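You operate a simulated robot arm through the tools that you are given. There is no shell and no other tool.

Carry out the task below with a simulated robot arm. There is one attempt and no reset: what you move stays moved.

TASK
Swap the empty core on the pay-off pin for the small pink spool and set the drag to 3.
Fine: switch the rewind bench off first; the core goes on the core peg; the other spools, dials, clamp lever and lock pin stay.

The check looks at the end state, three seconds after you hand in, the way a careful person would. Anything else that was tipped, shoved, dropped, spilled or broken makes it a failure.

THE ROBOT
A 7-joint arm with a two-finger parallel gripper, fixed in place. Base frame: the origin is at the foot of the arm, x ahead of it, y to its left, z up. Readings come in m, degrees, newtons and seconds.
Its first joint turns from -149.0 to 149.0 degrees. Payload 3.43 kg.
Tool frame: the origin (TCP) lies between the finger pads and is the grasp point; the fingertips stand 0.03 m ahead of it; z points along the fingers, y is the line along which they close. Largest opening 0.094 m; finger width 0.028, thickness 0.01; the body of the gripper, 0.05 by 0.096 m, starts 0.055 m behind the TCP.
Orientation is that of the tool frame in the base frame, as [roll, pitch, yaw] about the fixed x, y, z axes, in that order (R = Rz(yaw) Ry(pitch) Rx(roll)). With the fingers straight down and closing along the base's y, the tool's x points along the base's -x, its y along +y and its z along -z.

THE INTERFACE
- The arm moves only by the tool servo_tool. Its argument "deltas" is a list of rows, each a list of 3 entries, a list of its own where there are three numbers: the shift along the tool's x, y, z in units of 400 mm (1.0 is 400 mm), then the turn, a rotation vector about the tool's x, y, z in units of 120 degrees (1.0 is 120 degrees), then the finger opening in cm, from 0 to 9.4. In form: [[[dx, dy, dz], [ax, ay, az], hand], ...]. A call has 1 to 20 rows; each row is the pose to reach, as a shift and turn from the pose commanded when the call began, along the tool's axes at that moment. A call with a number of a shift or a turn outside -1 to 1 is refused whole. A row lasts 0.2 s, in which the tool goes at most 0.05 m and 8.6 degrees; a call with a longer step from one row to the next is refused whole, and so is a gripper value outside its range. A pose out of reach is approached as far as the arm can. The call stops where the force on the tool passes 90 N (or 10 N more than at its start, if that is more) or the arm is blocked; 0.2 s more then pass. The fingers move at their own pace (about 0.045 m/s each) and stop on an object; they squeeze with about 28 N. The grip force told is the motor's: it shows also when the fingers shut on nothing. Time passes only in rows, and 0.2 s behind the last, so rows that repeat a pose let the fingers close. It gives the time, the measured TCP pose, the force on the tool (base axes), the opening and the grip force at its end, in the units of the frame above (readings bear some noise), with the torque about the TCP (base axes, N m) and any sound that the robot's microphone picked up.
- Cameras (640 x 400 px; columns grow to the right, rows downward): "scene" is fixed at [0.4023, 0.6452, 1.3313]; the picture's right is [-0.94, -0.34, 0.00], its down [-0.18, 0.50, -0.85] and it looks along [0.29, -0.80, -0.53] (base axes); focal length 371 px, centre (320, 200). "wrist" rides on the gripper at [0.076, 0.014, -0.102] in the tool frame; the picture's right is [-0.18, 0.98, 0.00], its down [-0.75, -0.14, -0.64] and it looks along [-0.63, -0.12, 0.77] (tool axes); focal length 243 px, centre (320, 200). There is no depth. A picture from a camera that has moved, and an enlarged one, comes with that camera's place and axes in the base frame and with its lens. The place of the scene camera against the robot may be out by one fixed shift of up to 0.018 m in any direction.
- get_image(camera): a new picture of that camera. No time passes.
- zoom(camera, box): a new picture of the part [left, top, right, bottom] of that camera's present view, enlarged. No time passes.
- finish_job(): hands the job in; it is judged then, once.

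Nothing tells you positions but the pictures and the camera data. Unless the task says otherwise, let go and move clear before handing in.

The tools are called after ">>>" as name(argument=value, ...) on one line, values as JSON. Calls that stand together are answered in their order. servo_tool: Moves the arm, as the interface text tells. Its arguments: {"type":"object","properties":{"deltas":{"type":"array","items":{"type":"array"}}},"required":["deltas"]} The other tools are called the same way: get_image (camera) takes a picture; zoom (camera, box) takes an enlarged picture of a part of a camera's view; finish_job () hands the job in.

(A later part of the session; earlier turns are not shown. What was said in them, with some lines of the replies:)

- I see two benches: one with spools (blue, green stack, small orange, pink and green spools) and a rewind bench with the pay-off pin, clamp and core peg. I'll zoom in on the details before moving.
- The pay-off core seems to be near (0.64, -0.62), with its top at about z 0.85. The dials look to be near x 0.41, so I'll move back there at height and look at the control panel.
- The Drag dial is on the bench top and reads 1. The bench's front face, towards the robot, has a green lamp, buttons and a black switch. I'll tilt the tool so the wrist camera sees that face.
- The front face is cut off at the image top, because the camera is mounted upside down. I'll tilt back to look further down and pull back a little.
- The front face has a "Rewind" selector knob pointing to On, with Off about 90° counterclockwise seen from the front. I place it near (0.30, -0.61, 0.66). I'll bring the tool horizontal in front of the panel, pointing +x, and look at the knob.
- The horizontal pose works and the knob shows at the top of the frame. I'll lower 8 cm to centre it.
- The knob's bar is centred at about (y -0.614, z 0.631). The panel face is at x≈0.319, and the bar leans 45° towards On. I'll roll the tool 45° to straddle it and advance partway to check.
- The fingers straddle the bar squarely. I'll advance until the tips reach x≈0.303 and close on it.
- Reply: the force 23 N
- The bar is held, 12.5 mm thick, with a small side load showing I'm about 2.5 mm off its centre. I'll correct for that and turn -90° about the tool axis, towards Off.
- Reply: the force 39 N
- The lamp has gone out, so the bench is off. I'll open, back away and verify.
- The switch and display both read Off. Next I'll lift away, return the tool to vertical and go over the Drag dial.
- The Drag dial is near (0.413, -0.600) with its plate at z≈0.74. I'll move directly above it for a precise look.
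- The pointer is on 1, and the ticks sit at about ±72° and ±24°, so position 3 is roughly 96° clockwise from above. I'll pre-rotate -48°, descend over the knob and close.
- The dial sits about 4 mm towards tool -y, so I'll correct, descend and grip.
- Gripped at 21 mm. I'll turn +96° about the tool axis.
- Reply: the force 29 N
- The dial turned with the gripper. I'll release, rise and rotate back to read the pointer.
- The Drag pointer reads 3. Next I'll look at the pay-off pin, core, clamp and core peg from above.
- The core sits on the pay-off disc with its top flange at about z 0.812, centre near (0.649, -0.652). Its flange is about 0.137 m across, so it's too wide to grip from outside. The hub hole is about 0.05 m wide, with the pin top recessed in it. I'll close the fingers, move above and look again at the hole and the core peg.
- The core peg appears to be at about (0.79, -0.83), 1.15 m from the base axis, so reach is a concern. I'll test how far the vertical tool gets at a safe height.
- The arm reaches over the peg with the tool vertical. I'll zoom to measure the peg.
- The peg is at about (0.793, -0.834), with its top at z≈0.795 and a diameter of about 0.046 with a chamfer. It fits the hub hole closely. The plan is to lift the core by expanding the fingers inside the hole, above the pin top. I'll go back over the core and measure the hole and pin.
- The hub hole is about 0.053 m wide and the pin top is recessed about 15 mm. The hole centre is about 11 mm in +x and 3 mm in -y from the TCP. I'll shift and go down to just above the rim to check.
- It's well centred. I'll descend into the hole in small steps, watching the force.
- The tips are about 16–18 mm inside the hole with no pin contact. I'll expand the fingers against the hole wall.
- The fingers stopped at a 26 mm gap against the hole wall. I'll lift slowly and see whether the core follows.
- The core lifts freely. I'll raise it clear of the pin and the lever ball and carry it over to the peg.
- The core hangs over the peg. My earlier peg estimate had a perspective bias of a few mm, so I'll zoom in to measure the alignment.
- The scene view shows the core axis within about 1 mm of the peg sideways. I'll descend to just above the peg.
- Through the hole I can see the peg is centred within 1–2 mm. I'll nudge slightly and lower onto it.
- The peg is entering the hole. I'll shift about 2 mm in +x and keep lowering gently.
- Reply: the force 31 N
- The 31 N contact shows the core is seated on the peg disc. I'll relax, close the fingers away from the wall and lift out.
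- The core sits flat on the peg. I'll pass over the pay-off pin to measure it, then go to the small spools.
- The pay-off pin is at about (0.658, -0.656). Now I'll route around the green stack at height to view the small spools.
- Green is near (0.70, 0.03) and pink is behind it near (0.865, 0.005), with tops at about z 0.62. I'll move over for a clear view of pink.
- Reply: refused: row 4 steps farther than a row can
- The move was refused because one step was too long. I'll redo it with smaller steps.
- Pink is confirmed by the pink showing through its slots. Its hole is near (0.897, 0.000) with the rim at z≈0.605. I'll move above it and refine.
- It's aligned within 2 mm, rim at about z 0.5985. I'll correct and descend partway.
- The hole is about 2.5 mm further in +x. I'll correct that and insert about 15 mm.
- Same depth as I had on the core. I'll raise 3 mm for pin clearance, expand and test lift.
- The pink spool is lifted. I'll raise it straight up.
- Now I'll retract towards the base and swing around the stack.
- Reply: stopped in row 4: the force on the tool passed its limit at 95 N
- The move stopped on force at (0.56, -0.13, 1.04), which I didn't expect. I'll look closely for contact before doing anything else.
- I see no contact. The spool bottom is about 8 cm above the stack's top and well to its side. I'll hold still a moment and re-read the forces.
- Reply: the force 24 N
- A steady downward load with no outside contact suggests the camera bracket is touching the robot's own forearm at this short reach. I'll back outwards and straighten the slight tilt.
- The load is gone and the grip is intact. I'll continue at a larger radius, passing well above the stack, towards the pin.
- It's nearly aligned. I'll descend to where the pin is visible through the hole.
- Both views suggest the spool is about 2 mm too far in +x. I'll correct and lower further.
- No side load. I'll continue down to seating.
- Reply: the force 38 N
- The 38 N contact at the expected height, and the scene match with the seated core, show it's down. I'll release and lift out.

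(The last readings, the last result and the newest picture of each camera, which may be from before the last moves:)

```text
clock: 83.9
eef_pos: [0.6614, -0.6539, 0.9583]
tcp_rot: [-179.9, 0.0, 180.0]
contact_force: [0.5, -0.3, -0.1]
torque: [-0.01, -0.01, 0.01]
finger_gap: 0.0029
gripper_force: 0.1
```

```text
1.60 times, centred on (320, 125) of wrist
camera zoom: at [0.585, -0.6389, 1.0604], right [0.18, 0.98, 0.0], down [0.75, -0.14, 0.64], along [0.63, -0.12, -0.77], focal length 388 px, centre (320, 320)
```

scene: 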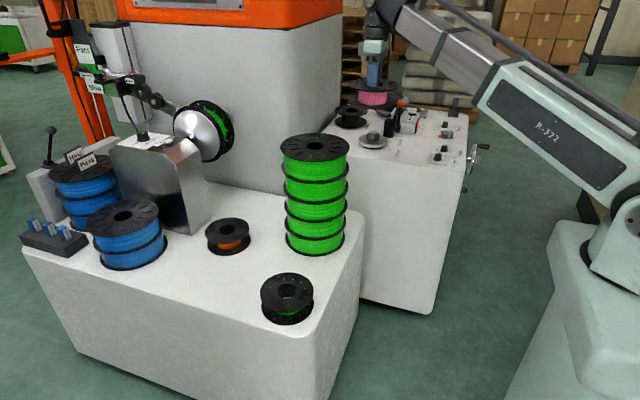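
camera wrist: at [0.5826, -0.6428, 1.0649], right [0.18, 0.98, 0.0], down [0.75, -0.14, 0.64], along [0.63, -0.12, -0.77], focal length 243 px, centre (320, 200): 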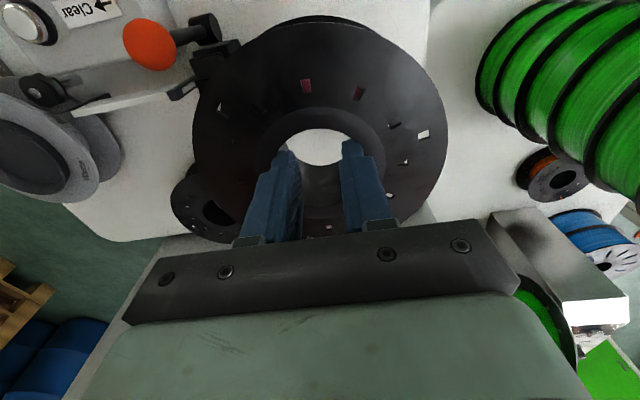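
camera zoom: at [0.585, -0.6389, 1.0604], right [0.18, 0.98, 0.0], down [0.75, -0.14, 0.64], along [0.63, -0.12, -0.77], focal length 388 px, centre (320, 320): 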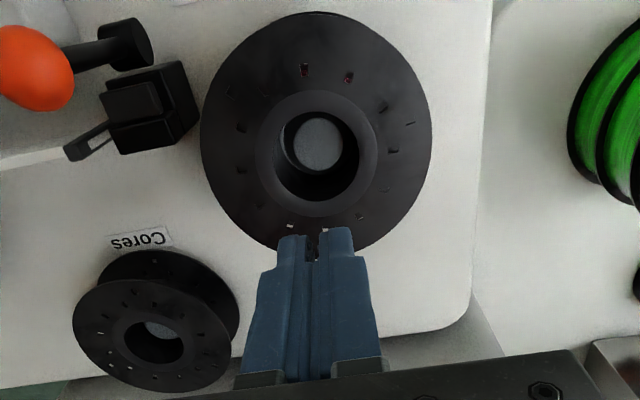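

Pink is seated flat on the pay-off pin and the core is on its peg. I'll pull back for a final check of the dials, switch and spools.

>>> servo_tool(deltas=[[[0.04, 0.01, -0.06], [0, 0, 0], 0.3], [[0.12, 0.02, -0.11], [0, 0, 0], 0.3], [[0.22, 0.03, -0.13], [0, 0, 0], 0.3], [[0.33, 0.04, -0.13], [0, 0, 0], 0.3], [[0.44, 0.06, -0.13], [0, 0, 0], 0.3], [[0.55, 0.08, -0.13], [0, 0, 0], 0.3], [[0.64, 0.1, -0.13], [0, 0, 0], 0.3], [[0.64, 0.1, -0.13], [0, 0, 0], 0.3]])

>>> get_image(camera="wrist")

>>> zoom(camera="wrist", box=[200, 0, 380, 120])

>>> get_image(camera="scene")

>>> zoom(camera="scene", box=[180, 120, 380, 330])

>>> zoom(camera="scene", box=[320, 80, 500, 200])

```text
clock: 85.7
eef_pos: [0.4061, -0.613, 1.0113]
tcp_rot: [-179.9, -0.1, -180.0]
contact_force: [0.3, -0.2, 0.0]
torque: [-0.02, 0.02, -0.02]
finger_gap: 0.0029
gripper_force: 0.1
```

```text
taken
camera wrist: at [0.329, -0.5979, 1.1139], right [0.18, 0.98, 0.0], down [0.75, -0.14, 0.64], along [0.63, -0.12, -0.77], focal length 243 px, centre (320, 200)
```

wrist: 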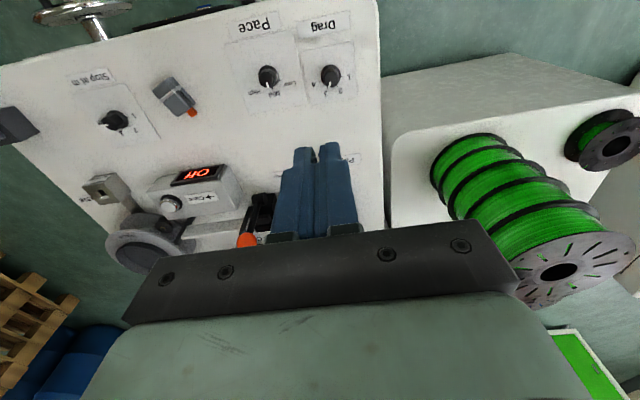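

```text
3.33 times, centred on (290, 60) of wrist
camera zoom: at [0.329, -0.5979, 1.1139], right [0.18, 0.98, 0.0], down [0.75, -0.14, 0.64], along [0.63, -0.12, -0.77], focal length 809 px, centre (420, 667)
```

zoom: 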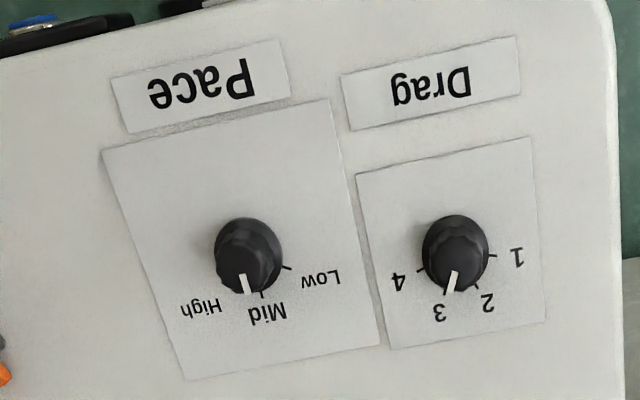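

```text
taken
```

scene: 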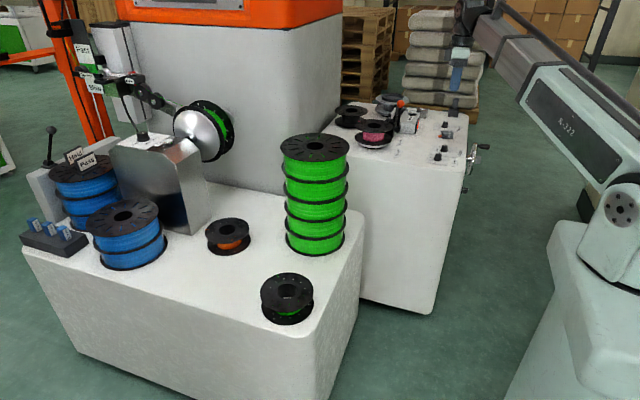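

```text
1.90 times, centred on (280, 225) of scene
camera zoom: at [0.4023, 0.6452, 1.3313], right [-0.94, -0.34, 0.0], down [-0.18, 0.5, -0.85], along [0.29, -0.8, -0.53], focal length 706 px, centre (396, 152)
```

zoom: 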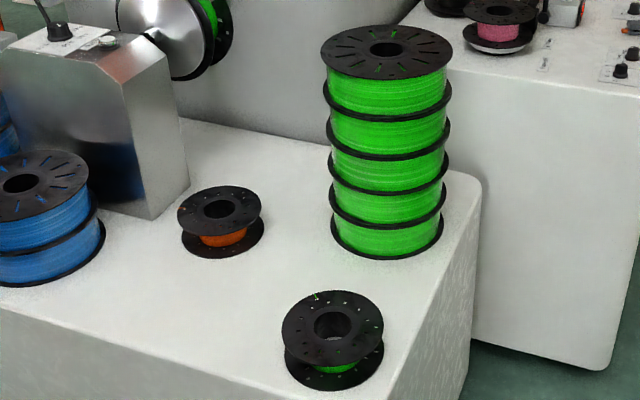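

```text
3.33 times, centred on (410, 140) of scene
camera zoom: at [0.4023, 0.6452, 1.3313], right [-0.94, -0.34, 0.0], down [-0.18, 0.5, -0.85], along [0.29, -0.8, -0.53], focal length 1236 px, centre (20, 400)
```

zoom: 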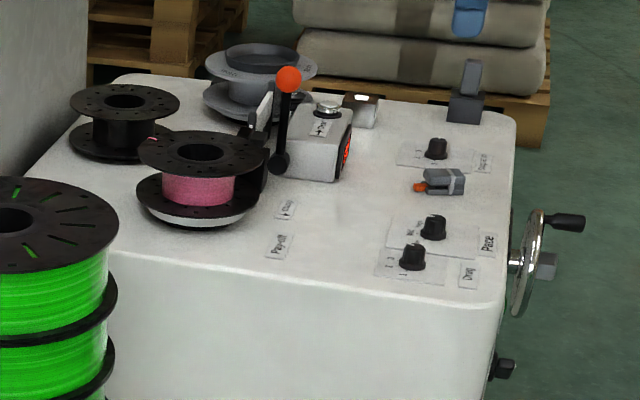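

Everything checks out in the pictures. The rewind switch and display read Off and Drag is at 3. The core is on its peg and pink is on the pay-off pin. The other spools, dials, clamp lever and lock pin look unchanged, and the arm is clear, so I'm handing in.

>>> finish_job()

```text
The job is handed in.
```

I switched the rewind bench off first, then set the drag to 3, moved the empty core to the core peg and put the small pink spool on the pay-off pin. The job is handed in; I haven't seen the check's result.

- **Switch:** the knob and the display both read Off, and the green lamp is out.
- **Drag:** the pointer is on the 3 mark.
- **Core and pink spool:** both sit flat on their pins, and the gripper is clear of them.
- **Everything else:** the other spools, the other dials, the clamp lever and the lock pin look unchanged in the last pictures.

While I was carrying the pink spool, one move stopped on the force limit, at about 95 N. I saw no outside contact, and the load went away when I moved outwards. I think the wrist camera bracket touched the robot's own forearm. The spool stayed in the grip and the green stack did not move.
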